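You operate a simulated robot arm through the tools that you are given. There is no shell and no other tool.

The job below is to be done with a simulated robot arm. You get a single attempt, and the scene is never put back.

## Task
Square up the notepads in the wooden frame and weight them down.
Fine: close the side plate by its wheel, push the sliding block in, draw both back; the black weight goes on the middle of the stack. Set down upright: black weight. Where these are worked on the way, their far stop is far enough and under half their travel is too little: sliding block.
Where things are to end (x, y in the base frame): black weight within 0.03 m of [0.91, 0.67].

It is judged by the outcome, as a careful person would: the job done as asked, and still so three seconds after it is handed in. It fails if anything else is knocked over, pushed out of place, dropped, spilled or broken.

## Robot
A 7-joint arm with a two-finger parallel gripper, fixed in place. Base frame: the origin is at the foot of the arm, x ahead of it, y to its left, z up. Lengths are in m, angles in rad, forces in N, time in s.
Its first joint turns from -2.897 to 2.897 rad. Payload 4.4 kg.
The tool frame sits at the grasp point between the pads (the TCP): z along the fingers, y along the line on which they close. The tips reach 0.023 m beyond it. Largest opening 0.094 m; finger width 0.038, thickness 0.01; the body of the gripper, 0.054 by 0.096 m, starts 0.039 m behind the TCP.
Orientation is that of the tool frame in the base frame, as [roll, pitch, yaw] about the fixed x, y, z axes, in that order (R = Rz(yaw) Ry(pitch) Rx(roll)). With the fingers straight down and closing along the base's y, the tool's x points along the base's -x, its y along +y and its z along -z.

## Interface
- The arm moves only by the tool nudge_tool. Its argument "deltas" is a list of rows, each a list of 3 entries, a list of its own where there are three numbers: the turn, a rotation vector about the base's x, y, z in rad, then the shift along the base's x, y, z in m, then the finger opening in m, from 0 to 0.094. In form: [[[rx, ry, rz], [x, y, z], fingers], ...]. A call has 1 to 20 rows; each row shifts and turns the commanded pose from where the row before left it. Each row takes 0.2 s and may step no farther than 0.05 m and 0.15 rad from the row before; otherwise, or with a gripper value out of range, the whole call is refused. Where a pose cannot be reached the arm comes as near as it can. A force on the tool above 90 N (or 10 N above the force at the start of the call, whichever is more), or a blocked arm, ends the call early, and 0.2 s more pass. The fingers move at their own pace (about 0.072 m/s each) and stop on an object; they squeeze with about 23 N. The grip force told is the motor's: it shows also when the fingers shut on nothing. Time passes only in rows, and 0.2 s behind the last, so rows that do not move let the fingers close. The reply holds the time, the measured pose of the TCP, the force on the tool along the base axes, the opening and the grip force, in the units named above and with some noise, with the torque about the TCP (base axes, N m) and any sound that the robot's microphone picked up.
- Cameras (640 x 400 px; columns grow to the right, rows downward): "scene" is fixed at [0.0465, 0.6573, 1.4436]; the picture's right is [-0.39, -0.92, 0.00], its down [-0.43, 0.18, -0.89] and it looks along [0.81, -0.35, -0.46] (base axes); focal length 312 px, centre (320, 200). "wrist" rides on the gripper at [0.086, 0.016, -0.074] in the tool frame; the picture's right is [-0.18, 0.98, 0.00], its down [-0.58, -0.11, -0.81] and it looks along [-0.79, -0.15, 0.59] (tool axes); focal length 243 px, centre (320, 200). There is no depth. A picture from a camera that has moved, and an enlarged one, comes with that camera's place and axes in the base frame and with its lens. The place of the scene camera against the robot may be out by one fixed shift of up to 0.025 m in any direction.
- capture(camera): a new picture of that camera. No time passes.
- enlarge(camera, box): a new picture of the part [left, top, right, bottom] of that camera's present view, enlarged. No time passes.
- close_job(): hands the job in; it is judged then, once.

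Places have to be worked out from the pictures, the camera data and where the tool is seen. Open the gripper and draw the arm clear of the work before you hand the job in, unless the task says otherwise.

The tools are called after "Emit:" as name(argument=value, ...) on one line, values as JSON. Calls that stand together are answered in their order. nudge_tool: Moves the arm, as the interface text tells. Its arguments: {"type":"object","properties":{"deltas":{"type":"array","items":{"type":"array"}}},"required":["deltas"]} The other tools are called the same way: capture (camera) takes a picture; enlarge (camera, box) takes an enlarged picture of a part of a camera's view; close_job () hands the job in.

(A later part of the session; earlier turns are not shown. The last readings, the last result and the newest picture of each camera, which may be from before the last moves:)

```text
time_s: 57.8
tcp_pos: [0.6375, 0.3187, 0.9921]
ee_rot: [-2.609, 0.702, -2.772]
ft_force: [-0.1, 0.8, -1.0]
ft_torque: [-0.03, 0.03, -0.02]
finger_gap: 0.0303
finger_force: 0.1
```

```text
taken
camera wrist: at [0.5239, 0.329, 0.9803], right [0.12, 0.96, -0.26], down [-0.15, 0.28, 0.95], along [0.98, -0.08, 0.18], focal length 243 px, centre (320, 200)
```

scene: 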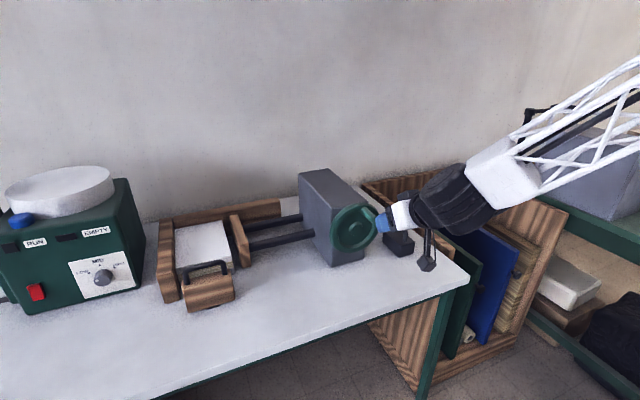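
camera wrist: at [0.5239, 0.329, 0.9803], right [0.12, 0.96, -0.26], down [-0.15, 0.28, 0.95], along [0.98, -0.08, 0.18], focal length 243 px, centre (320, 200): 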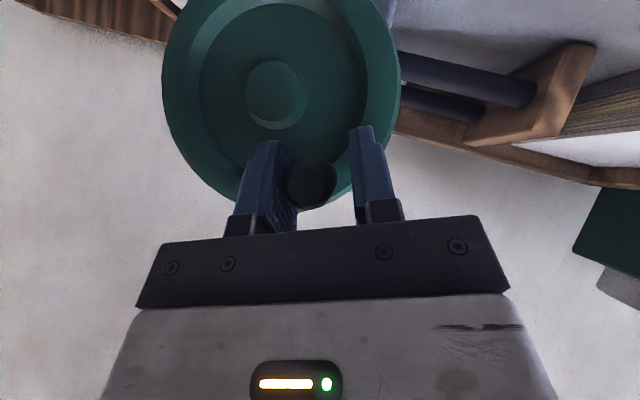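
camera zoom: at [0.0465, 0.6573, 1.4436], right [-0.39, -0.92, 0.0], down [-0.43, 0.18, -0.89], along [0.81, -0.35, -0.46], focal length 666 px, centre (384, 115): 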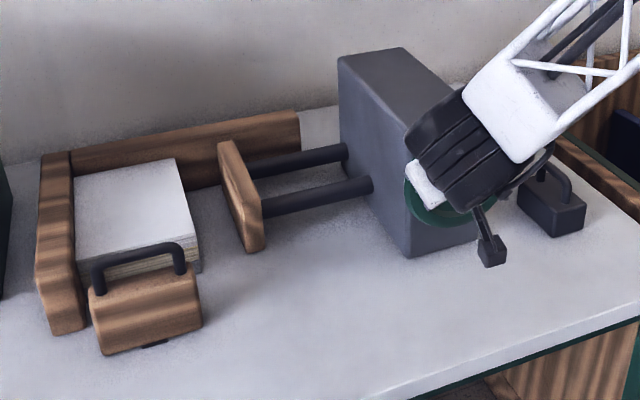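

The plate is well clear of the stack now, with no stop felt yet. I try a bit further.

Emit:
nudge_tool(deltas=[[[-0.1, 0, 0], [0, 0.0035, -0.0052], 0.03], [[-0.1, 0, 0], [0, 0.0034, -0.0054], 0.03]])

Emit:
enlarge(camera="scene", box=[140, 160, 440, 320])

```text
time_s: 58.4
tcp_pos: [0.6378, 0.3242, 0.982]
ee_rot: [-2.379, 0.616, -2.628]
ft_force: [-0.2, -3.2, 2.7]
ft_torque: [0.01, -0.14, -0.05]
finger_gap: 0.032
finger_force: 2.4
```

```text
2.13 times, centred on (290, 240) of scene
camera zoom: at [0.0465, 0.6573, 1.4436], right [-0.39, -0.92, 0.0], down [-0.43, 0.18, -0.89], along [0.81, -0.35, -0.46], focal length 666 px, centre (384, 115)
```

zoom: 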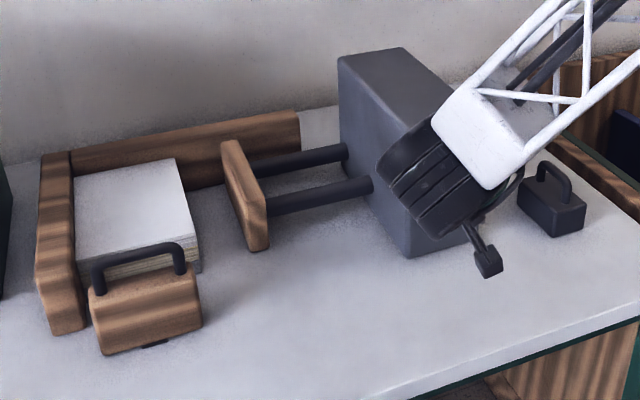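

Load and finger gap have begun to rise, which may be the stop. One more small step.

Emit:
nudge_tool(deltas=[[[-0.06, 0, 0], [0, 0.0018, -0.0034], 0.03], [[0, 0, 0], [0, 0, 0], 0.03]])

Emit:
enlarge(camera="scene", box=[140, 160, 440, 320])

Emit:
capture(camera="wrist")

```text
time_s: 59.0
tcp_pos: [0.6385, 0.3267, 0.9791]
ee_rot: [-2.314, 0.586, -2.595]
ft_force: [1.9, -13.0, 14.1]
ft_torque: [0.0, -0.09, -0.38]
finger_gap: 0.0385
finger_force: 10.1
```

```text
2.13 times, centred on (290, 240) of scene
camera zoom: at [0.0465, 0.6573, 1.4436], right [-0.39, -0.92, 0.0], down [-0.43, 0.18, -0.89], along [0.81, -0.35, -0.46], focal length 666 px, centre (384, 115)
```

zoom: 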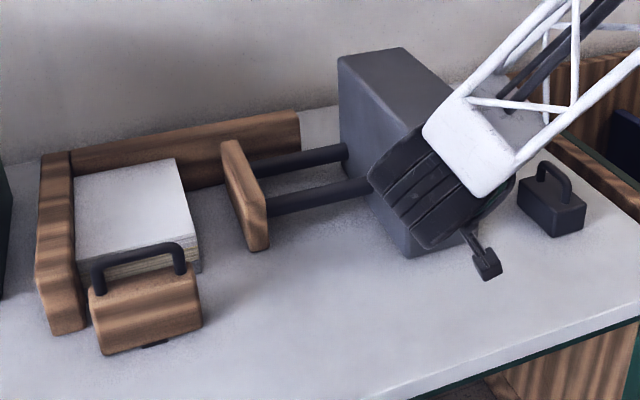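

```text
taken
camera wrist: at [0.5243, 0.3336, 0.9642], right [0.13, 0.86, -0.5], down [-0.15, 0.51, 0.84], along [0.98, -0.03, 0.2], focal length 243 px, centre (320, 200)
```

wrist: 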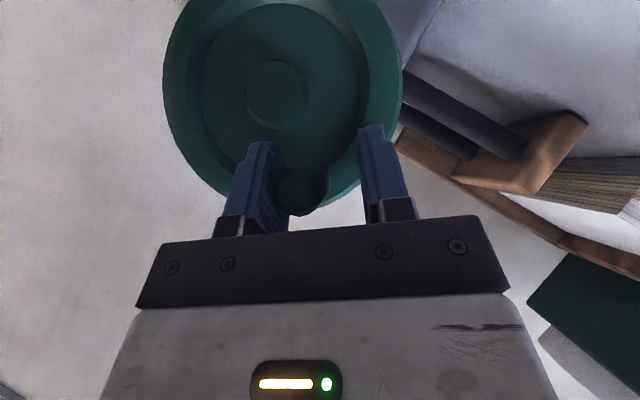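

That's the open stop: load is 19 N and the knob no longer moves, so the plate is fully drawn back with the stack still square. I relax, open the fingers, and withdraw straight back.

Emit:
nudge_tool(deltas=[[[0, 0, 0], [0, -0.0025, 0.0035], 0.045], [[0, 0, 0], [0, 0, 0], 0.05], [[0, 0, 0], [-0.03, 0, 0], 0.05], [[0, 0, 0], [-0.04, 0, 0], 0.05], [[0, 0, 0], [-0.04, 0, 0.01], 0.05], [[0, 0, 0], [-0.04, 0, 0.015], 0.05], [[0, 0, 0], [0, 0, 0], 0.05]])

Emit:
capture(camera="scene")

Emit:
enlarge(camera="scene", box=[140, 180, 310, 320])

```text
time_s: 60.6
tcp_pos: [0.4867, 0.3226, 1.0056]
ee_rot: [-2.316, 0.587, -2.596]
ft_force: [0.9, -0.3, 0.3]
ft_torque: [-0.01, -0.03, 0.02]
finger_gap: 0.0498
finger_force: 0.0
```

```text
taken
```

scene: 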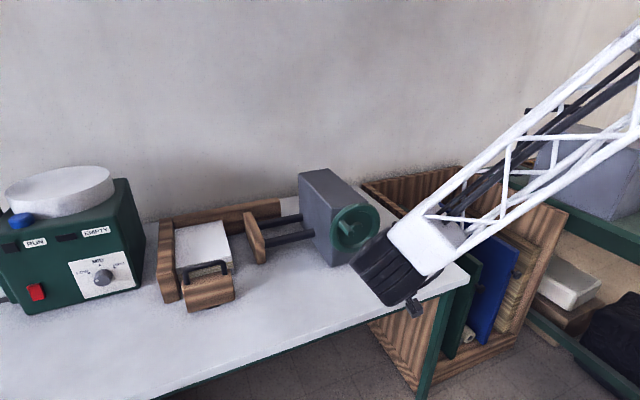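

```text
2.86 times, centred on (225, 250) of scene
camera zoom: at [0.0465, 0.6573, 1.4436], right [-0.39, -0.92, 0.0], down [-0.43, 0.18, -0.89], along [0.81, -0.35, -0.46], focal length 893 px, centre (591, 57)
```

zoom: 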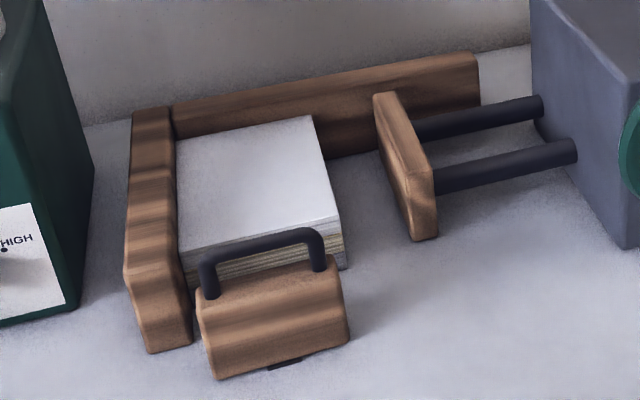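

The side plate and block are drawn back and the stack is square. I unroll and unpitch the tool while rising, and move over to look at the black weight from above.

Emit:
nudge_tool(deltas=[[[0.115, 0, 0], [-0.01, 0, 0.03], 0.06], [[0.115, 0, 0], [-0.01, 0, 0.03], 0.06], [[0.115, 0, 0], [-0.01, 0, 0.03], 0.06], [[0.115, 0, 0], [-0.01, 0, 0.03], 0.06], [[0, 0.131, 0], [0.012, -0.036, 0.0], 0.08], [[0, 0.131, 0], [0.012, -0.036, 0.0], 0.08], [[0, 0.131, 0], [0.012, -0.036, 0.0], 0.08], [[0, 0.131, 0], [0.012, -0.036, 0.0], 0.08], [[0, 0.131, 0], [0.012, -0.036, 0.0], 0.08], [[0, 0.131, 0], [0.012, -0.036, 0.0], 0.08], [[0, 0, 0], [0, 0, 0], 0.08]])

Emit:
capture(camera="wrist")

Emit:
enlarge(camera="scene", box=[360, 200, 440, 270])

```text
time_s: 63.0
tcp_pos: [0.4999, 0.1687, 1.1271]
ee_rot: [-2.973, 0.199, -2.996]
ft_force: [-0.6, -0.1, -0.7]
ft_torque: [-0.01, 0.0, -0.03]
finger_gap: 0.0802
finger_force: 0.0
out of reach, approached as far as the arm can: row 9, 10
```

```text
taken
camera wrist: at [0.3983, 0.1813, 1.1804], right [0.07, 0.99, -0.12], down [0.4, 0.09, 0.91], along [0.91, -0.11, -0.39], focal length 243 px, centre (320, 200)
```

wrist: 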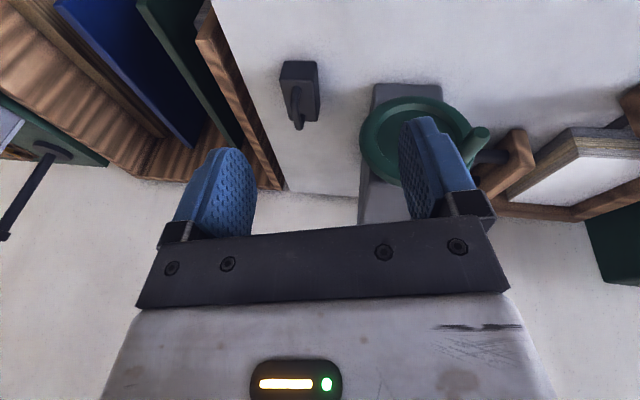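

```text
5.71 times, centred on (400, 235) of scene
camera zoom: at [0.0465, 0.6573, 1.4436], right [-0.39, -0.92, 0.0], down [-0.43, 0.18, -0.89], along [0.81, -0.35, -0.46], focal length 1785 px, centre (-137, 0)
```

zoom: 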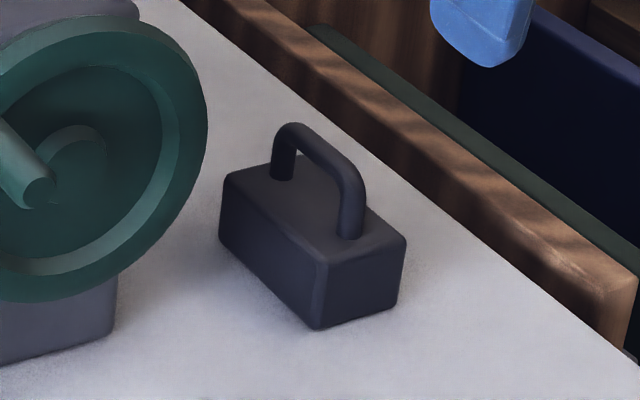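

The last rows met a reach limit again, so the tool stands at (0.50, 0.17, 1.13), slightly tilted. I look at the whole arm before going on.

Emit:
capture(camera="scene")

Emit:
enlarge(camera="wrist", box=[250, 30, 390, 150])

```text
taken
```

scene: 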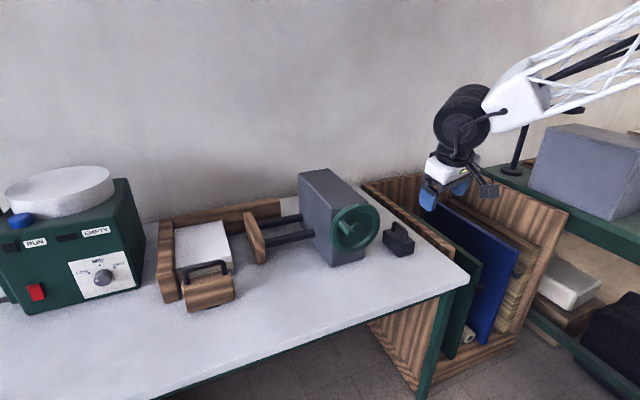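

```text
3.33 times, centred on (320, 90) of wrist
camera zoom: at [0.3983, 0.1813, 1.1804], right [0.07, 0.99, -0.12], down [0.4, 0.09, 0.91], along [0.91, -0.11, -0.39], focal length 809 px, centre (320, 567)
```

zoom: 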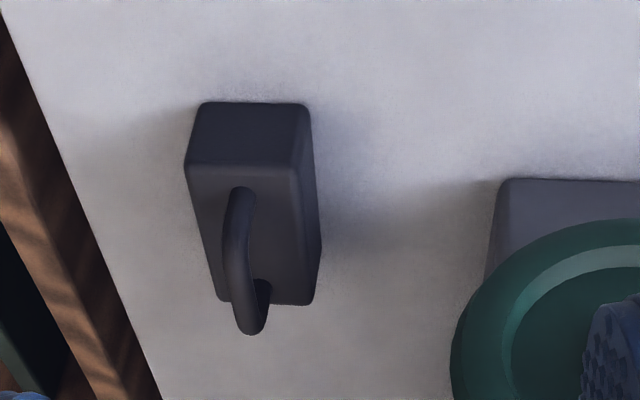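

The wrist view puts the weight's body at about x 0.683–0.780, y 0.081, with its handle bar running along x at about (0.735, 0.079, 0.88). To get the arm out of the limit I move back to where straight-down worked before and level the tool there.

Emit:
nudge_tool(deltas=[[[0, 0, 0], [-0.03, 0.03, 0.0], 0.08], [[0, 0, 0], [-0.03, 0.03, 0.0], 0.08], [[0.048, 0.07, -0.043], [-0.01, 0.03, 0], 0.08], [[0.048, 0.07, -0.043], [-0.01, 0.03, 0], 0.08], [[0.048, 0.07, -0.043], [0, 0, 0], 0.08]])

```text
time_s: 64.2
tcp_pos: [0.4436, 0.2528, 1.1093]
ee_rot: [-2.981, 0.17, -3.026]
ft_force: [-0.7, 0.0, 0.2]
ft_torque: [-0.01, 0.01, 0.0]
finger_gap: 0.08
finger_force: 0.0
out of reach, approached as far as the arm can: row 3, 4, 5
```

Still limited. I try gaining height first, then levelling the tool.

Emit:
nudge_tool(deltas=[[[0, 0, 0], [0, 0.02, 0.04], 0.08], [[0, 0, 0], [0, 0.02, 0.04], 0.08], [[0, 0, 0], [0, 0.02, 0.04], 0.08]])

Emit:
capture(camera="scene")

```text
time_s: 65.0
tcp_pos: [0.4468, 0.3157, 1.1546]
ee_rot: [-2.974, 0.178, -3.028]
ft_force: [-0.3, 1.0, 0.4]
ft_torque: [0.0, 0.03, -0.02]
finger_gap: 0.0801
finger_force: 0.1
out of reach, approached as far as the arm can: row 1, 2, 3
```

```text
taken
```

scene: 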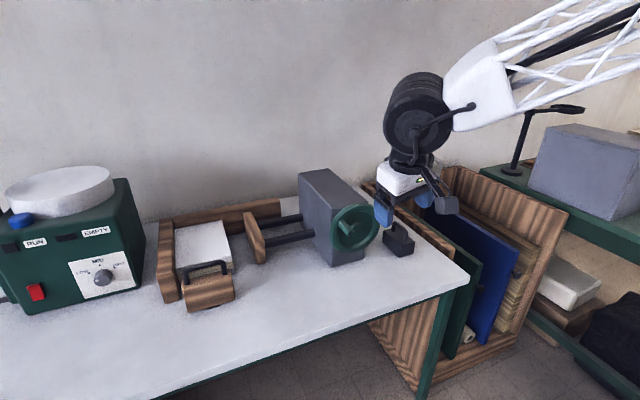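

The residual error suggests a wrist joint sits at its limit when the tool is straight down here, while the 45° pitch has always been reachable. I return to that pitch and will grip the weight's handle that way.

Emit:
nudge_tool(deltas=[[[0.037, -0.1192, -0.0062], [0.0106, -0.0132, -0.015], 0.08], [[0.037, -0.1192, -0.0062], [0.0106, -0.0132, -0.015], 0.08], [[0.037, -0.1192, -0.0062], [0.0106, -0.0132, -0.015], 0.08], [[0.037, -0.1192, -0.0062], [0.0106, -0.0132, -0.015], 0.08], [[0.037, -0.1192, -0.0062], [0.0106, -0.0132, -0.015], 0.08], [[0, 0, 0], [0, 0, 0], 0.08]])

Emit:
capture(camera="scene")

```text
time_s: 66.4
tcp_pos: [0.5016, 0.2492, 1.0788]
ee_rot: [3.136, 0.779, -3.14]
ft_force: [0.5, -0.1, 0.0]
ft_torque: [-0.03, -0.01, -0.01]
finger_gap: 0.08
finger_force: 0.1
```

```text
taken
```

scene: 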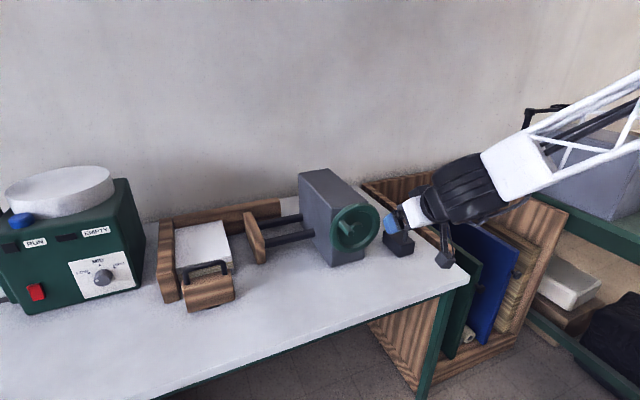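

Exactly reached this time. I keep the 45° pitch and move in front of and above the weight for a closer look.

Emit:
nudge_tool(deltas=[[[0, 0, 0], [0.008, -0.034, -0.015], 0.06], [[0, 0, 0], [0.008, -0.034, -0.015], 0.06], [[0, 0, 0], [0.012, -0.034, -0.015], 0.06], [[0, 0, 0], [0.015, -0.034, -0.015], 0.06], [[0, 0, 0], [0.02, -0.033, -0.015], 0.06], [[0, 0, 0], [0, 0, 0], 0.06]])

Emit:
capture(camera="wrist")

Emit:
capture(camera="scene")

```text
time_s: 67.8
tcp_pos: [0.5634, 0.079, 1.0032]
ee_rot: [3.136, 0.776, -3.141]
ft_force: [0.1, 0.3, 0.8]
ft_torque: [0.01, -0.02, 0.01]
finger_gap: 0.0598
finger_force: 0.2
```

```text
taken
camera wrist: at [0.4486, 0.0951, 0.9975], right [0.13, 0.98, 0.13], down [-0.15, -0.11, 0.98], along [0.98, -0.14, 0.13], focal length 243 px, centre (320, 200)
```

wrist: 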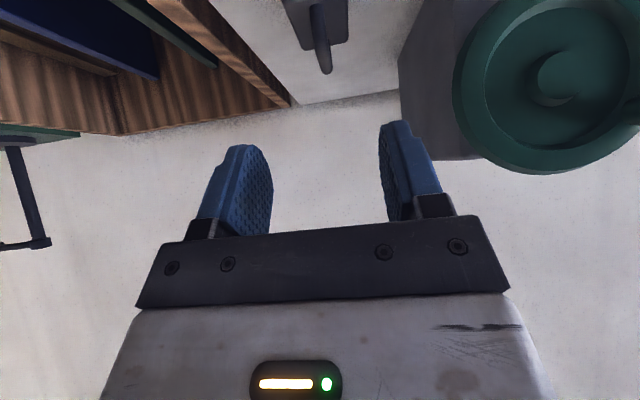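

```text
taken
```

scene: 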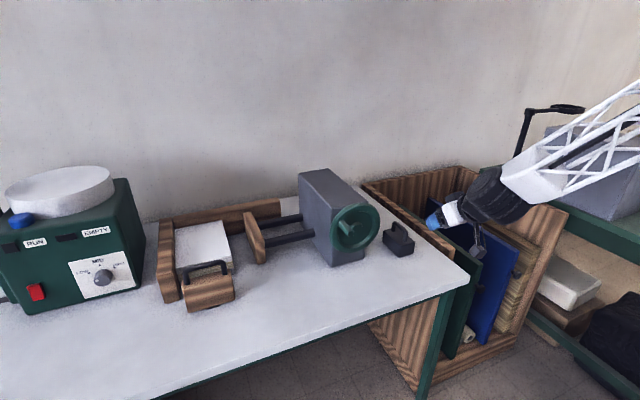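

The weight is at the top edge of the view. I try easing the pitch back a little here to see it better, checking reach.

Emit:
nudge_tool(deltas=[[[0, 0.1, 0], [0, 0, 0.01], 0.06], [[0, 0.1, 0], [0, 0, 0.01], 0.06], [[0, 0, 0], [0, 0, 0], 0.06]])

Emit:
capture(camera="wrist")

Emit:
enlarge(camera="wrist", box=[240, 0, 400, 130])

```text
time_s: 68.6
tcp_pos: [0.5651, 0.0759, 1.0186]
ee_rot: [-3.123, 0.662, 3.141]
ft_force: [0.7, 0.5, 0.1]
ft_torque: [0.02, 0.02, -0.04]
finger_gap: 0.06
finger_force: 0.0
out of reach, approached as far as the arm can: row 2
```

```text
taken
camera wrist: at [0.45, 0.093, 1.0243], right [0.16, 0.98, 0.1], down [-0.04, -0.09, 0.99], along [0.99, -0.16, 0.02], focal length 243 px, centre (320, 200)
```

wrist: 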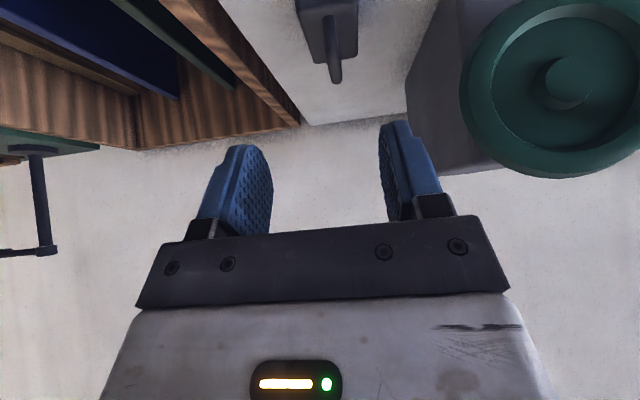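

```text
3.08 times, centred on (320, 65) of wrist
camera zoom: at [0.45, 0.093, 1.0243], right [0.16, 0.98, 0.1], down [-0.04, -0.09, 0.99], along [0.99, -0.16, 0.02], focal length 746 px, centre (320, 615)
```

zoom: 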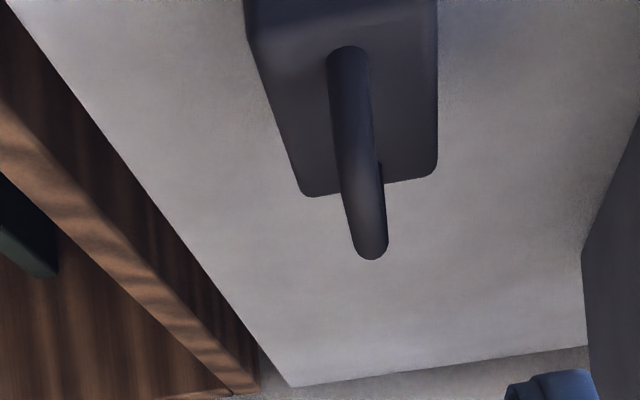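

The bar's far end triangulates to (0.767, 0.078, 0.879), so the bar's middle is near (0.736, 0.0785, 0.879). I restore the 45° pitch and move to a pre-grip point up the approach line.

Emit:
nudge_tool(deltas=[[[0.0145, -0.123, 0.0113], [0.02, 0.0009, -0.0182], 0.06], [[0, 0, 0], [0.035, 0.0009, -0.0182], 0.06], [[0, 0, 0], [0.036, 0.0008, -0.0182], 0.06], [[0, 0, 0], [0, 0, 0], 0.06]])

Emit:
capture(camera="wrist")

Emit:
enlarge(camera="scene", box=[340, 170, 500, 280])

```text
time_s: 69.6
tcp_pos: [0.6549, 0.0791, 0.964]
ee_rot: [3.141, 0.785, 3.141]
ft_force: [0.6, 0.0, -0.2]
ft_torque: [-0.01, 0.02, 0.01]
finger_gap: 0.0599
finger_force: 0.1
```

```text
taken
camera wrist: at [0.5412, 0.0945, 0.9563], right [0.13, 0.98, 0.13], down [-0.16, -0.11, 0.98], along [0.98, -0.15, 0.14], focal length 243 px, centre (320, 200)
```

wrist: 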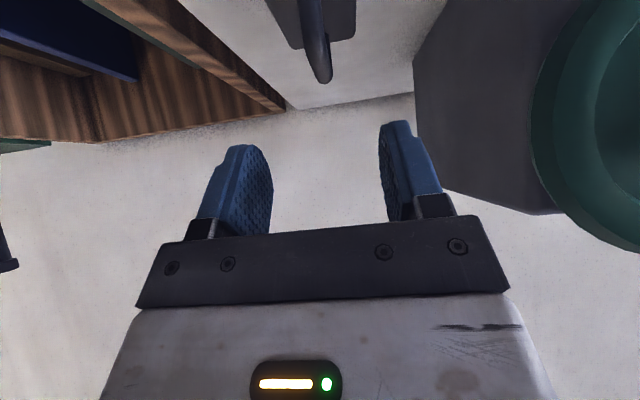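

```text
3.64 times, centred on (420, 225) of scene
camera zoom: at [0.0465, 0.6573, 1.4436], right [-0.39, -0.92, 0.0], down [-0.43, 0.18, -0.89], along [0.81, -0.35, -0.46], focal length 1136 px, centre (-44, 109)
```

zoom: 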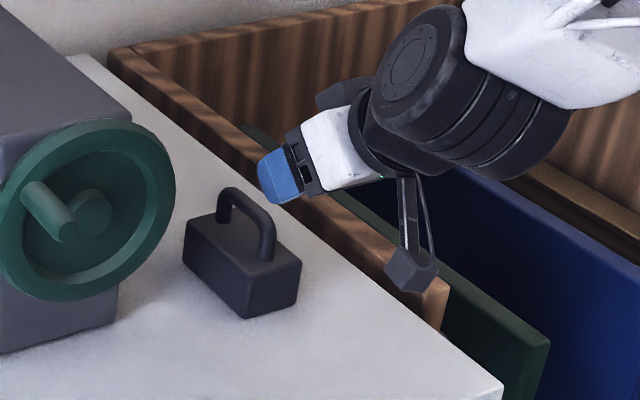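

Aligned with the bar (y≈0.0785). I slide in diagonally along the tool axis so the fingers straddle the handle bar.

Emit:
nudge_tool(deltas=[[[0, 0, 0], [0.0203, -0.0001, -0.02], 0.06], [[0, 0, 0], [0.0203, -0.0001, -0.02], 0.06], [[0, 0, 0], [0.0203, -0.0002, -0.02], 0.06], [[0, 0, 0], [0.0203, -0.0002, -0.0195], 0.06], [[0, 0, 0], [0, 0, 0], 0.06]])

Emit:
capture(camera="wrist")

Emit:
enlarge(camera="scene", box=[340, 190, 480, 280])

```text
time_s: 70.8
tcp_pos: [0.7379, 0.0779, 0.8839]
ee_rot: [3.141, 0.783, -3.141]
ft_force: [0.2, 0.3, -0.4]
ft_torque: [0.0, -0.04, -0.03]
finger_gap: 0.06
finger_force: 0.1
```

```text
taken
camera wrist: at [0.6223, 0.0938, 0.8768], right [0.13, 0.98, 0.13], down [-0.16, -0.11, 0.98], along [0.98, -0.15, 0.14], focal length 243 px, centre (320, 200)
```

wrist: 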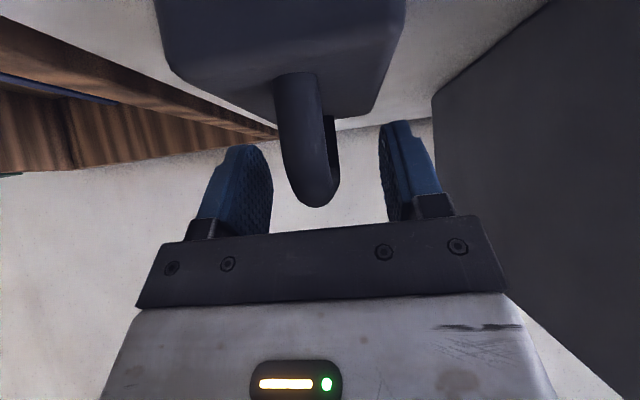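

```text
4.44 times, centred on (410, 235) of scene
camera zoom: at [0.0465, 0.6573, 1.4436], right [-0.39, -0.92, 0.0], down [-0.43, 0.18, -0.89], along [0.81, -0.35, -0.46], focal length 1388 px, centre (-80, 44)
```

zoom: 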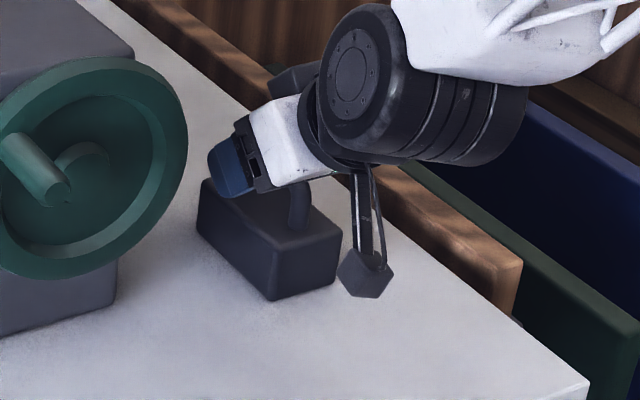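

The bar is centred between the pads, with clearance to the body of the weight. I close the grip.

Emit:
nudge_tool(deltas=[[[0, 0, 0], [0, 0.0005, 0], 0.0], [[0, 0, 0], [0, 0, 0], 0.0], [[0, 0, 0], [0, 0, 0], 0.0], [[0, 0, 0], [0, 0, 0], 0.0]])

Emit:
capture(camera="wrist")

```text
time_s: 71.8
tcp_pos: [0.7365, 0.0788, 0.8842]
ee_rot: [3.141, 0.782, 3.141]
ft_force: [0.2, 5.0, 0.2]
ft_torque: [0.02, -0.46, 0.14]
finger_gap: 0.014
finger_force: 23.0
```

```text
taken
camera wrist: at [0.6219, 0.0943, 0.8771], right [0.13, 0.98, 0.13], down [-0.16, -0.11, 0.98], along [0.98, -0.15, 0.14], focal length 243 px, centre (320, 200)
```

wrist: 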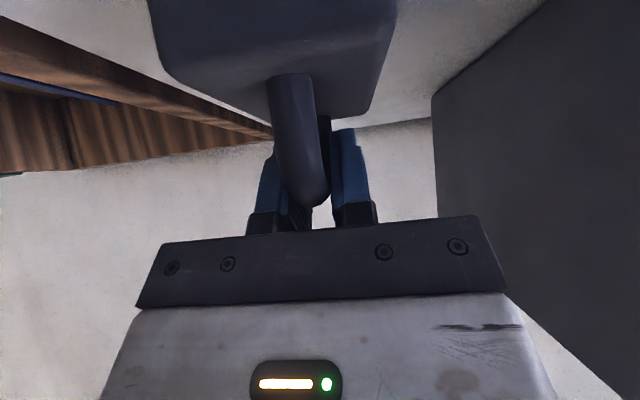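

Gripped firmly (gap 0.014). I lift gently by 2 cm and check that the weight hangs straight.

Emit:
nudge_tool(deltas=[[[0, 0, 0], [0, 0, 0.006], 0.0], [[0, 0, 0], [0, 0, 0.008], 0.0], [[0, 0, 0], [0, 0, 0.008], 0.0]])

Emit:
capture(camera="wrist")

Emit:
enlarge(camera="scene", box=[340, 190, 480, 280])

```text
time_s: 72.6
tcp_pos: [0.7353, 0.0773, 0.9063]
ee_rot: [-3.141, 0.786, -3.142]
ft_force: [0.5, -1.5, 0.4]
ft_torque: [-0.01, -0.41, 0.1]
finger_gap: 0.0138
finger_force: 23.1
```

```text
taken
camera wrist: at [0.6217, 0.0944, 0.8989], right [0.13, 0.98, 0.13], down [-0.16, -0.11, 0.98], along [0.98, -0.15, 0.14], focal length 243 px, centre (320, 200)
```

wrist: 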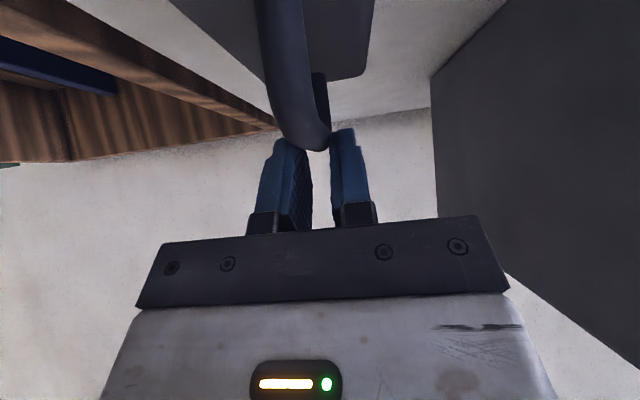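

```text
4.44 times, centred on (410, 235) of scene
camera zoom: at [0.0465, 0.6573, 1.4436], right [-0.39, -0.92, 0.0], down [-0.43, 0.18, -0.89], along [0.81, -0.35, -0.46], focal length 1388 px, centre (-80, 44)
```

zoom: 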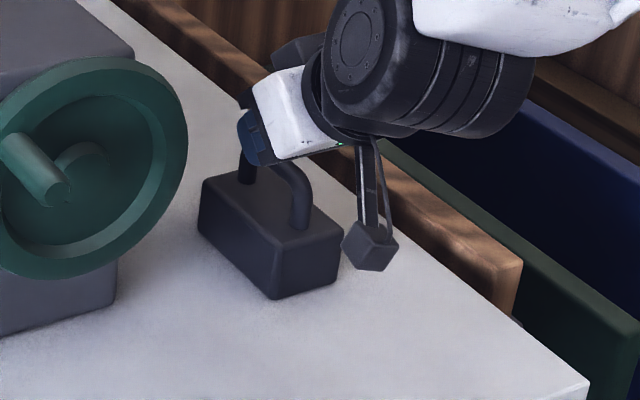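

The weight stayed on the table: the fingers slid up the bar without carrying load. I look closely at where the bar sits in the fingers before retrying.

Emit:
enlarge(camera="wrist", box=[230, 60, 400, 240])

Emit:
enlarge(camera="scene", box=[375, 205, 435, 265])

```text
2.22 times, centred on (315, 150) of wrist
camera zoom: at [0.6217, 0.0944, 0.8989], right [0.13, 0.98, 0.13], down [-0.16, -0.11, 0.98], along [0.98, -0.15, 0.14], focal length 539 px, centre (331, 311)
```

zoom: 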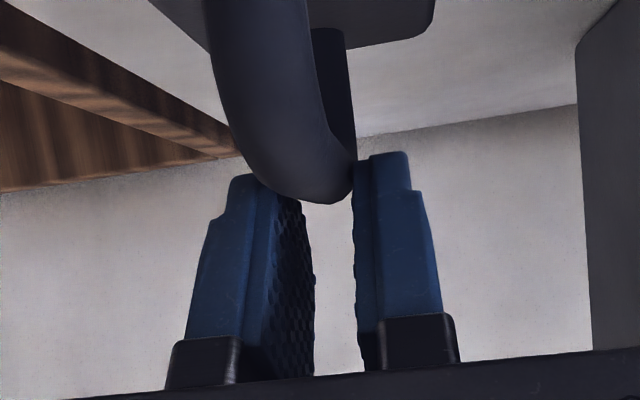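

```text
6.67 times, centred on (405, 235) of scene
camera zoom: at [0.0465, 0.6573, 1.4436], right [-0.39, -0.92, 0.0], down [-0.43, 0.18, -0.89], along [0.81, -0.35, -0.46], focal length 2083 px, centre (-247, -33)
```

zoom: 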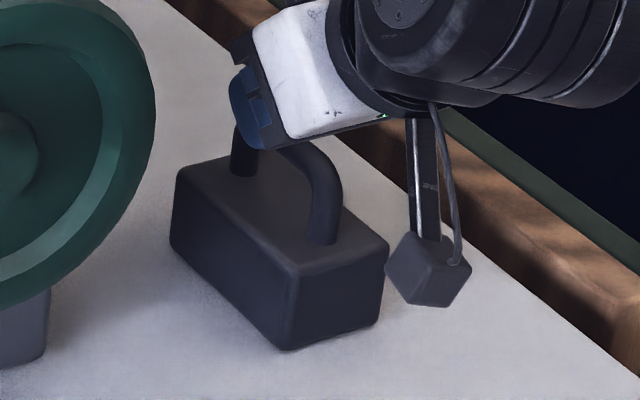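

The fingers slipped up to the bar's edge: squeeze friction alone may not carry this weight. I re-seat the grip lower on the bar and measure how the load builds with a tiny lift.

Emit:
nudge_tool(deltas=[[[0, 0, 0], [0, 0, 0], 0.03], [[0, 0, 0], [0.001, 0.0012, -0.013], 0.04], [[0, 0, 0], [0.001, 0, -0.0125], 0.04], [[0, 0, 0], [0, 0, 0], 0.0], [[0, 0, 0], [0, 0, 0], 0.0], [[0, 0, 0], [0, 0, 0], 0.0], [[0, 0, 0], [0, 0, 0], 0.0]])

```text
time_s: 74.2
tcp_pos: [0.7383, 0.0798, 0.8792]
ee_rot: [3.14, 0.783, 3.141]
ft_force: [-2.8, -4.5, -0.7]
ft_torque: [-0.02, -0.49, -0.12]
finger_gap: 0.0138
finger_force: 23.2
```

Emit:
nudge_tool(deltas=[[[0, 0, 0], [0, 0, 0.002], 0.0]])

Emit:
nudge_tool(deltas=[[[0, 0, 0], [0, 0, 0.002], 0.0]])

```text
time_s: 74.6
tcp_pos: [0.7378, 0.0792, 0.881]
ee_rot: [-3.14, 0.785, 3.142]
ft_force: [-0.5, -0.2, -0.3]
ft_torque: [-0.02, -0.11, -0.01]
finger_gap: 0.0142
finger_force: 23.1
```

```text
time_s: 75.0
tcp_pos: [0.7379, 0.0802, 0.8843]
ee_rot: [-3.141, 0.783, 3.141]
ft_force: [0.1, 0.8, -13.6]
ft_torque: [0.02, -0.1, -0.02]
finger_gap: 0.0142
finger_force: 22.3
```

The load is building: −13.6 N in z after a 4 mm lift command. I add another 2 mm to see whether it holds or slips.

Emit:
nudge_tool(deltas=[[[0, 0, 0], [0, 0, 0.002], 0.0]])

Emit:
enlarge(camera="scene", box=[375, 205, 435, 265])

```text
time_s: 75.4
tcp_pos: [0.7382, 0.0804, 0.8863]
ee_rot: [-3.142, 0.784, 3.141]
ft_force: [-0.5, 0.3, -13.3]
ft_torque: [0.0, -0.11, 0.0]
finger_gap: 0.0139
finger_force: 22.8
```

```text
6.67 times, centred on (405, 235) of scene
camera zoom: at [0.0465, 0.6573, 1.4436], right [-0.39, -0.92, 0.0], down [-0.43, 0.18, -0.89], along [0.81, -0.35, -0.46], focal length 2083 px, centre (-247, -33)
```

zoom: 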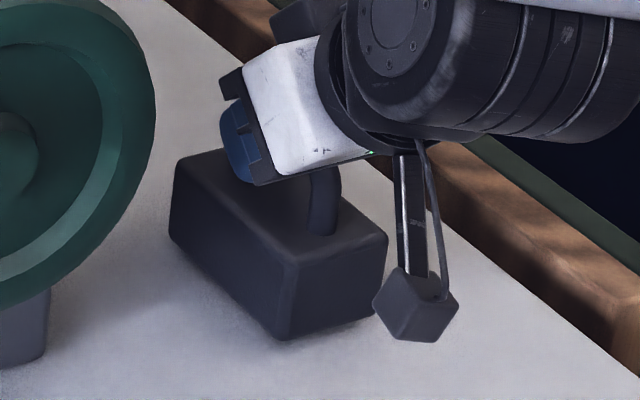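

Now the weight is lifting: a steady −13.3 N (about 1.35 kg), balanced, and its base has left the table. I continue slowly and check it isn't slipping.

Emit:
nudge_tool(deltas=[[[0, 0, 0], [0, 0, 0.004], 0.0], [[0, 0, 0], [0, 0, 0.004], 0.0], [[0, 0, 0], [0, 0, 0.004], 0.0], [[0, 0, 0], [0, 0, 0], 0.0]])

Emit:
enlarge(camera="scene", box=[375, 205, 435, 265])

Emit:
capture(camera="wrist")

```text
time_s: 76.4
tcp_pos: [0.7371, 0.0803, 0.8982]
ee_rot: [-3.141, 0.785, 3.141]
ft_force: [0.6, 0.3, -14.0]
ft_torque: [-0.01, -0.12, 0.03]
finger_gap: 0.014
finger_force: 22.8
```

```text
6.67 times, centred on (405, 235) of scene
camera zoom: at [0.0465, 0.6573, 1.4436], right [-0.39, -0.92, 0.0], down [-0.43, 0.18, -0.89], along [0.81, -0.35, -0.46], focal length 2083 px, centre (-247, -33)
```

zoom: 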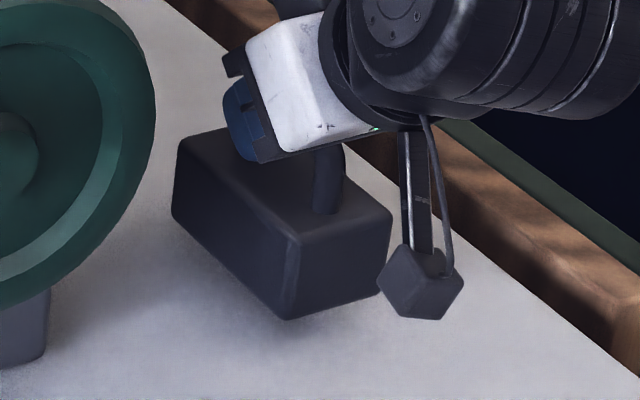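

```text
taken
camera wrist: at [0.6237, 0.0954, 0.8912], right [0.13, 0.98, 0.13], down [-0.16, -0.11, 0.98], along [0.98, -0.15, 0.14], focal length 243 px, centre (320, 200)
```

wrist: 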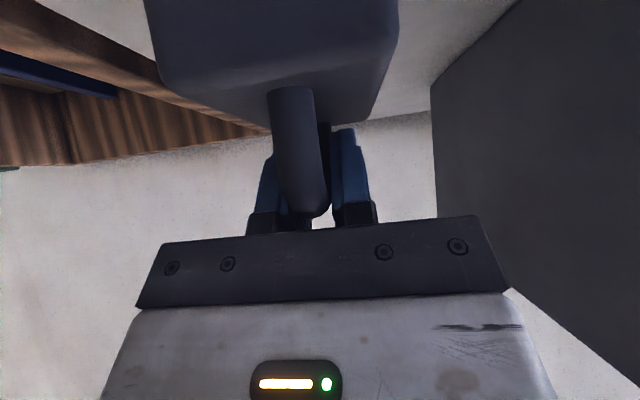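

The weight hangs level and well seated in the pads. I lift it straight up further, slowly, before carrying it back away from the wheel.

Emit:
nudge_tool(deltas=[[[0, 0, 0], [0, 0, 0.01], 0.0], [[0, 0, 0], [0, 0, 0.015], 0.0], [[0, 0, 0], [0, 0, 0.02], 0.0], [[0, 0, 0], [0, 0, 0.02], 0.0], [[0, 0, 0], [-0.005, 0, 0.02], 0.0], [[0, 0, 0], [-0.01, 0, 0.015], 0.0]])

Emit:
capture(camera="wrist")

Emit:
capture(camera="scene")

```text
time_s: 77.8
tcp_pos: [0.7233, 0.0798, 0.9957]
ee_rot: [-3.14, 0.784, -3.141]
ft_force: [0.2, -0.1, -13.5]
ft_torque: [0.01, -0.1, 0.0]
finger_gap: 0.0141
finger_force: 23.4
```

```text
taken
camera wrist: at [0.6091, 0.0956, 0.9904], right [0.13, 0.98, 0.13], down [-0.16, -0.11, 0.98], along [0.98, -0.15, 0.14], focal length 243 px, centre (320, 200)
```

wrist: 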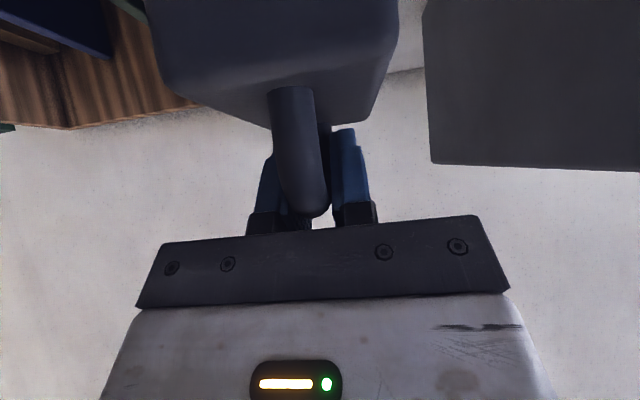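

```text
taken
```

scene: 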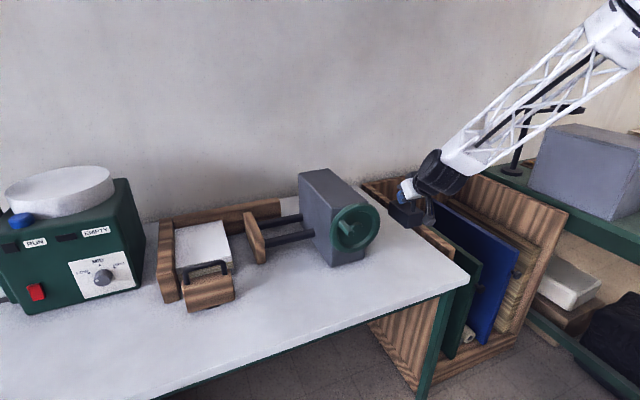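

Steady hold and level. I continue back and up to about (0.60, 0.08, 1.12).

Emit:
nudge_tool(deltas=[[[0, 0, 0], [-0.015, 0, 0.02], 0.0], [[0, 0, 0], [-0.021, 0, 0.021], 0.0], [[0, 0, 0], [-0.022, 0, 0.021], 0.0], [[0, 0, 0], [-0.022, 0, 0.021], 0.0], [[0, 0, 0], [-0.022, 0, 0.021], 0.0], [[0, 0, 0], [-0.015, 0, 0.015], 0.0]])

Emit:
capture(camera="scene")

```text
time_s: 79.2
tcp_pos: [0.6052, 0.0799, 1.1177]
ee_rot: [-3.14, 0.784, -3.14]
ft_force: [-1.0, 0.7, -14.7]
ft_torque: [0.0, -0.12, -0.02]
finger_gap: 0.0142
finger_force: 23.0
```

```text
taken
```

scene: 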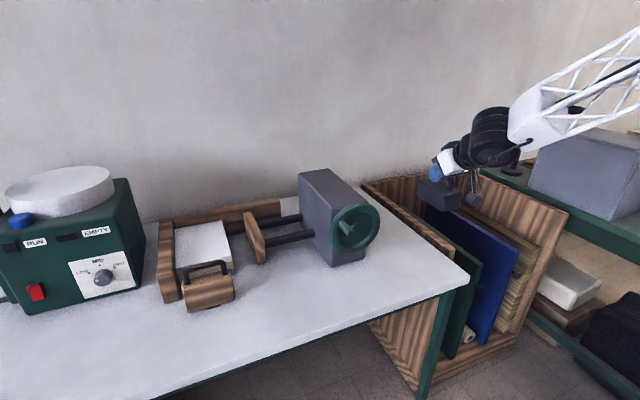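

I now swing everything around the base axis (yaw together with position) so the arm posture stays the same, first half of the way.

Emit:
nudge_tool(deltas=[[[0, 0, 0.0503], [-0.0048, 0.0303, 0], 0.0], [[0, 0, 0.0503], [-0.0063, 0.0301, 0], 0.0], [[0, 0, 0.0503], [-0.0078, 0.0297, 0], 0.0], [[0, 0, 0.0503], [-0.0093, 0.0293, 0], 0.0], [[0, 0, 0.0503], [-0.0107, 0.0287, 0], 0.0]])

```text
time_s: 80.4
tcp_pos: [0.5658, 0.2277, 1.118]
ee_rot: [-3.141, 0.785, -2.891]
ft_force: [0.6, 0.1, -13.4]
ft_torque: [0.07, -0.1, 0.0]
finger_gap: 0.0137
finger_force: 23.3
```

The swing is tracked exactly, with the weight steady at 13.4 N. I do the second half.

Emit:
nudge_tool(deltas=[[[0, 0, 0.0503], [-0.0122, 0.0282, 0], 0.0], [[0, 0, 0.0503], [-0.0136, 0.0275, 0], 0.0], [[0, 0, 0.0503], [-0.0149, 0.0269, 0], 0.0], [[0, 0, 0.0503], [-0.0163, 0.026, 0], 0.0], [[0, 0, 0.0503], [-0.0176, 0.0252, 0], 0.0]])

Emit:
capture(camera="scene")

Emit:
capture(camera="wrist")

```text
time_s: 81.6
tcp_pos: [0.4915, 0.3622, 1.1183]
ee_rot: [3.141, 0.783, -2.639]
ft_force: [-0.2, 0.2, -13.2]
ft_torque: [0.02, -0.1, 0.02]
finger_gap: 0.014
finger_force: 23.2
```

```text
taken
```

scene: 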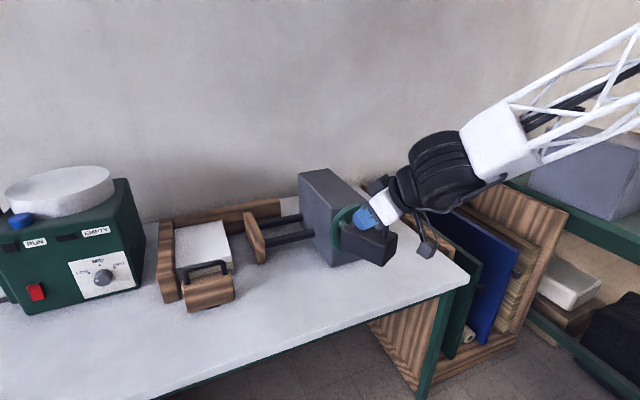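

```text
taken
camera wrist: at [0.384, 0.3209, 1.1109], right [-0.36, 0.92, 0.13], down [-0.09, -0.17, 0.98], along [0.93, 0.34, 0.14], focal length 243 px, centre (320, 200)
```

wrist: 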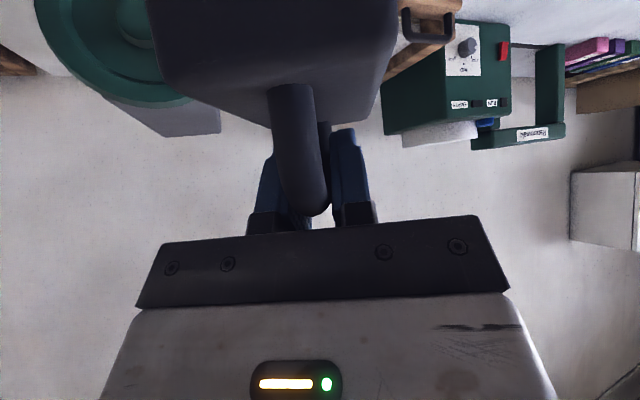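

Now aligned toward the stack. I extend outward along the radial line in stages, with the weight's base about 1.04 high, above everything on the way.

Emit:
nudge_tool(deltas=[[[0, 0, 0], [0.016, 0.012, 0], 0.0], [[0, 0, 0], [0.0242, 0.0178, 0], 0.0], [[0, 0, 0], [0.0242, 0.0178, 0], 0.0], [[0, 0, 0], [0.0242, 0.0178, 0], 0.0], [[0, 0, 0], [0.0242, 0.0178, 0], 0.0], [[0, 0, 0], [0.0242, 0.0178, 0], 0.0]])

```text
time_s: 83.0
tcp_pos: [0.6304, 0.4627, 1.1168]
ee_rot: [-3.139, 0.783, -2.64]
ft_force: [0.2, 0.9, -14.2]
ft_torque: [0.05, -0.08, -0.03]
finger_gap: 0.0138
finger_force: 23.4
```

Tracking is exact with a steady load. I extend further toward the stack.

Emit:
nudge_tool(deltas=[[[0, 0, 0], [0.0242, 0.0178, 0], 0.0], [[0, 0, 0], [0.0242, 0.0178, 0], 0.0], [[0, 0, 0], [0.0242, 0.0178, 0], 0.0], [[0, 0, 0], [0.0242, 0.0178, 0], 0.0], [[0, 0, 0], [0.0242, 0.0178, 0], 0.0]])

Emit:
capture(camera="scene")

Emit:
capture(camera="wrist")

```text
time_s: 84.2
tcp_pos: [0.7501, 0.5516, 1.117]
ee_rot: [-3.141, 0.784, -2.639]
ft_force: [1.1, -0.6, -13.7]
ft_torque: [0.06, -0.05, -0.01]
finger_gap: 0.0139
finger_force: 23.2
```

```text
taken
```

scene: 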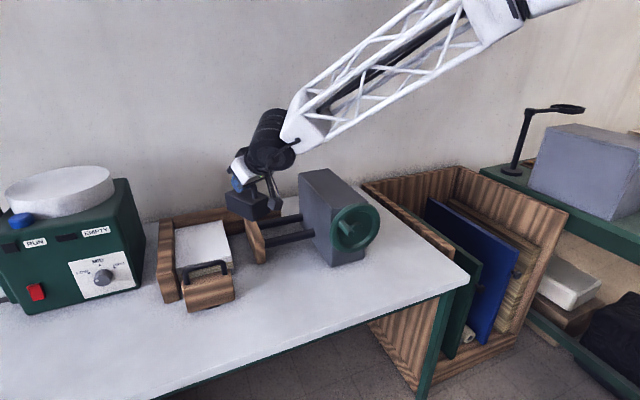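

```text
taken
camera wrist: at [0.6423, 0.5104, 1.1105], right [-0.36, 0.92, 0.13], down [-0.09, -0.17, 0.98], along [0.93, 0.34, 0.14], focal length 243 px, centre (320, 200)
```

wrist: 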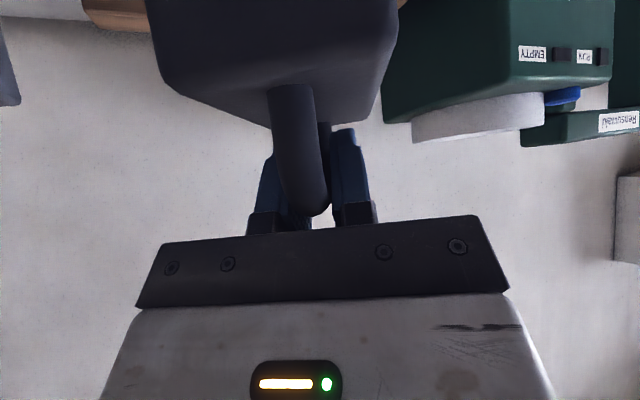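

Still steady. I continue outward in shorter checked stages since this nears the reach limit.

Emit:
nudge_tool(deltas=[[[0, 0, 0], [0.0231, 0.017, 0], 0.0], [[0, 0, 0], [0.0231, 0.017, 0], 0.0], [[0, 0, 0], [0.0231, 0.017, 0], 0.0]])

```text
time_s: 85.0
tcp_pos: [0.8195, 0.6026, 1.1163]
ee_rot: [3.14, 0.784, -2.639]
ft_force: [0.5, 0.9, -13.6]
ft_torque: [0.05, -0.1, -0.02]
finger_gap: 0.0139
finger_force: 23.1
```

Reached exactly at r≈1.02. I do the next stage.

Emit:
nudge_tool(deltas=[[[0, 0, 0], [0.0231, 0.017, 0], 0.0], [[0, 0, 0], [0.0231, 0.017, 0], 0.0]])

```text
time_s: 85.6
tcp_pos: [0.8659, 0.6373, 1.1162]
ee_rot: [-3.14, 0.785, -2.64]
ft_force: [-0.4, -0.4, -13.1]
ft_torque: [0.03, -0.09, 0.01]
finger_gap: 0.0138
finger_force: 23.4
```

Still exact at r≈1.075. I go on to the point above the stack's middle.

Emit:
nudge_tool(deltas=[[[0, 0, 0], [0.0231, 0.017, 0], 0.0], [[0, 0, 0], [0.023, 0.0167, 0], 0.0], [[0, 0, 0], [0, 0, 0], 0.0]])

Emit:
capture(camera="scene")

Emit:
enlarge(camera="scene", box=[140, 130, 310, 290])

```text
time_s: 86.4
tcp_pos: [0.9128, 0.6692, 1.1175]
ee_rot: [-3.14, 0.785, -2.64]
ft_force: [-0.6, -0.2, -12.8]
ft_torque: [0.06, -0.08, -0.02]
finger_gap: 0.0139
finger_force: 22.7
```

```text
taken
```

scene: 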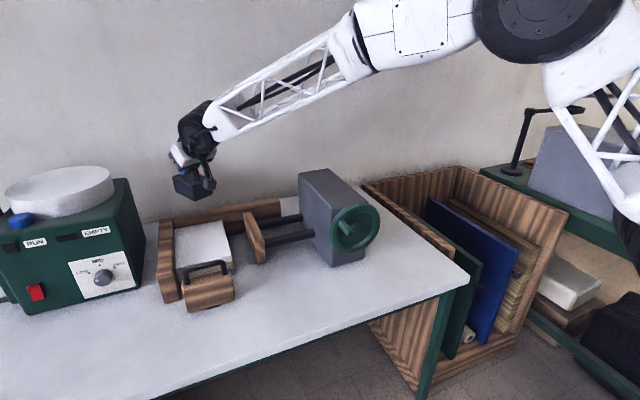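

```text
2.50 times, centred on (225, 210) of scene
camera zoom: at [0.0465, 0.6573, 1.4436], right [-0.39, -0.92, 0.0], down [-0.43, 0.18, -0.89], along [0.81, -0.35, -0.46], focal length 781 px, centre (558, 175)
```

zoom: 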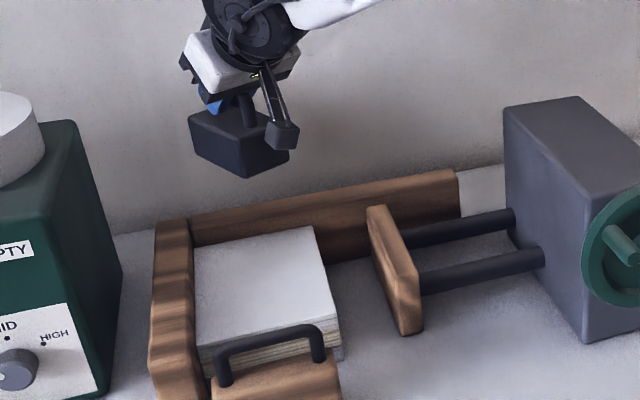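

The weight is over the stack at (0.913, 0.669), hanging level with its base about 1.04. I lower it most of the way, keeping well above the stack's top (about 0.86).

Emit:
nudge_tool(deltas=[[[0, 0, 0], [0, 0, -0.012], 0.0], [[0, 0, 0], [0, 0, -0.02], 0.0], [[0, 0, 0], [0, 0, -0.02], 0.0], [[0, 0, 0], [0, 0, -0.02], 0.0], [[0, 0, 0], [-0.001, 0.0005, -0.02], 0.0], [[0, 0, 0], [-0.001, 0.0005, -0.02], 0.0]])

Emit:
enlarge(camera="scene", box=[140, 150, 300, 300])

Emit:
capture(camera="wrist")

```text
time_s: 87.8
tcp_pos: [0.91, 0.6717, 1.0064]
ee_rot: [3.141, 0.785, -2.639]
ft_force: [-0.2, 0.9, -11.8]
ft_torque: [0.05, -0.07, 0.0]
finger_gap: 0.014
finger_force: 23.0
```

```text
2.67 times, centred on (220, 225) of scene
camera zoom: at [0.0465, 0.6573, 1.4436], right [-0.39, -0.92, 0.0], down [-0.43, 0.18, -0.89], along [0.81, -0.35, -0.46], focal length 833 px, centre (587, 133)
```

zoom: 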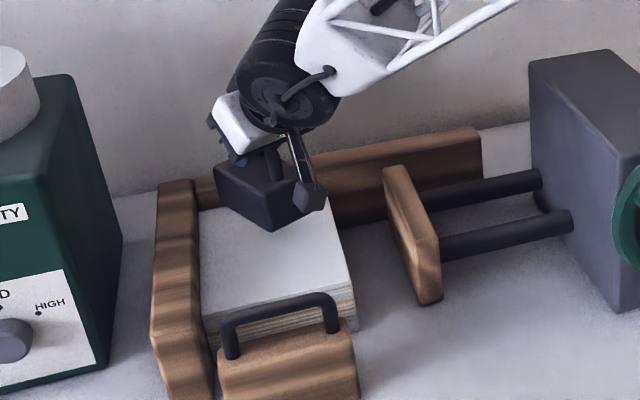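

```text
taken
camera wrist: at [0.8022, 0.6308, 0.9984], right [-0.36, 0.92, 0.13], down [-0.09, -0.17, 0.98], along [0.93, 0.34, 0.14], focal length 243 px, centre (320, 200)
```

wrist: 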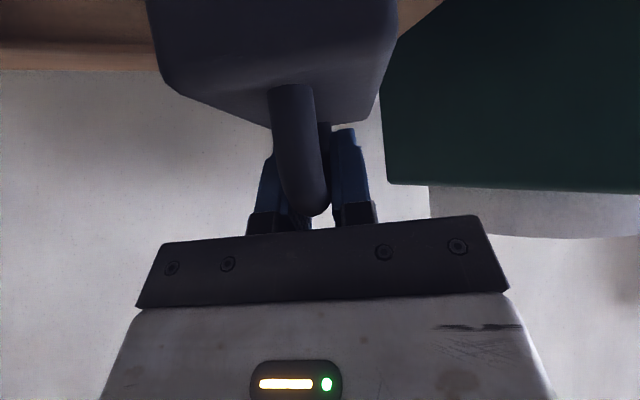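

On target laterally (0.910, 0.672) with the base about 7 cm above the pads. I lower more slowly now.

Emit:
nudge_tool(deltas=[[[0, 0, 0], [0, -0.0005, -0.012], 0.0], [[0, 0, 0], [0, -0.0005, -0.012], 0.0], [[0, 0, 0], [0, 0, -0.01], 0.0], [[0, 0, 0], [0, 0, -0.008], 0.0], [[0, 0, 0], [0, 0, 0], 0.0]])

Emit:
enlarge(camera="scene", box=[160, 170, 270, 270])

```text
time_s: 89.0
tcp_pos: [0.9111, 0.6693, 0.9634]
ee_rot: [-3.141, 0.783, -2.64]
ft_force: [1.1, -0.2, -14.0]
ft_torque: [0.08, -0.08, 0.02]
finger_gap: 0.0139
finger_force: 22.8
```

```text
4.00 times, centred on (215, 220) of scene
camera zoom: at [0.0465, 0.6573, 1.4436], right [-0.39, -0.92, 0.0], down [-0.43, 0.18, -0.89], along [0.81, -0.35, -0.46], focal length 1250 px, centre (740, 120)
```

zoom: 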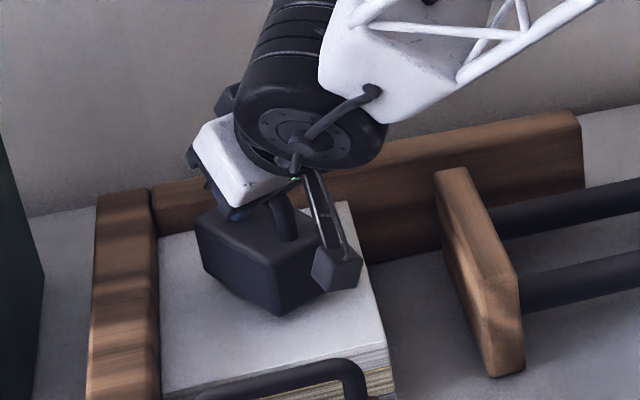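

Still hanging free at 14 N. I go down in small steps and watch for the load to transfer.

Emit:
nudge_tool(deltas=[[[0, 0, 0], [0, 0, -0.004], 0.0], [[0, 0, 0], [0, 0, -0.004], 0.0], [[0, 0, 0], [0, 0, -0.004], 0.0], [[0, 0, 0], [0, 0, 0], 0.0]])

```text
time_s: 90.0
tcp_pos: [0.9118, 0.6693, 0.9524]
ee_rot: [3.14, 0.788, -2.64]
ft_force: [-0.2, 1.2, 1.3]
ft_torque: [-0.33, 0.64, -0.02]
finger_gap: 0.0141
finger_force: 23.2
```

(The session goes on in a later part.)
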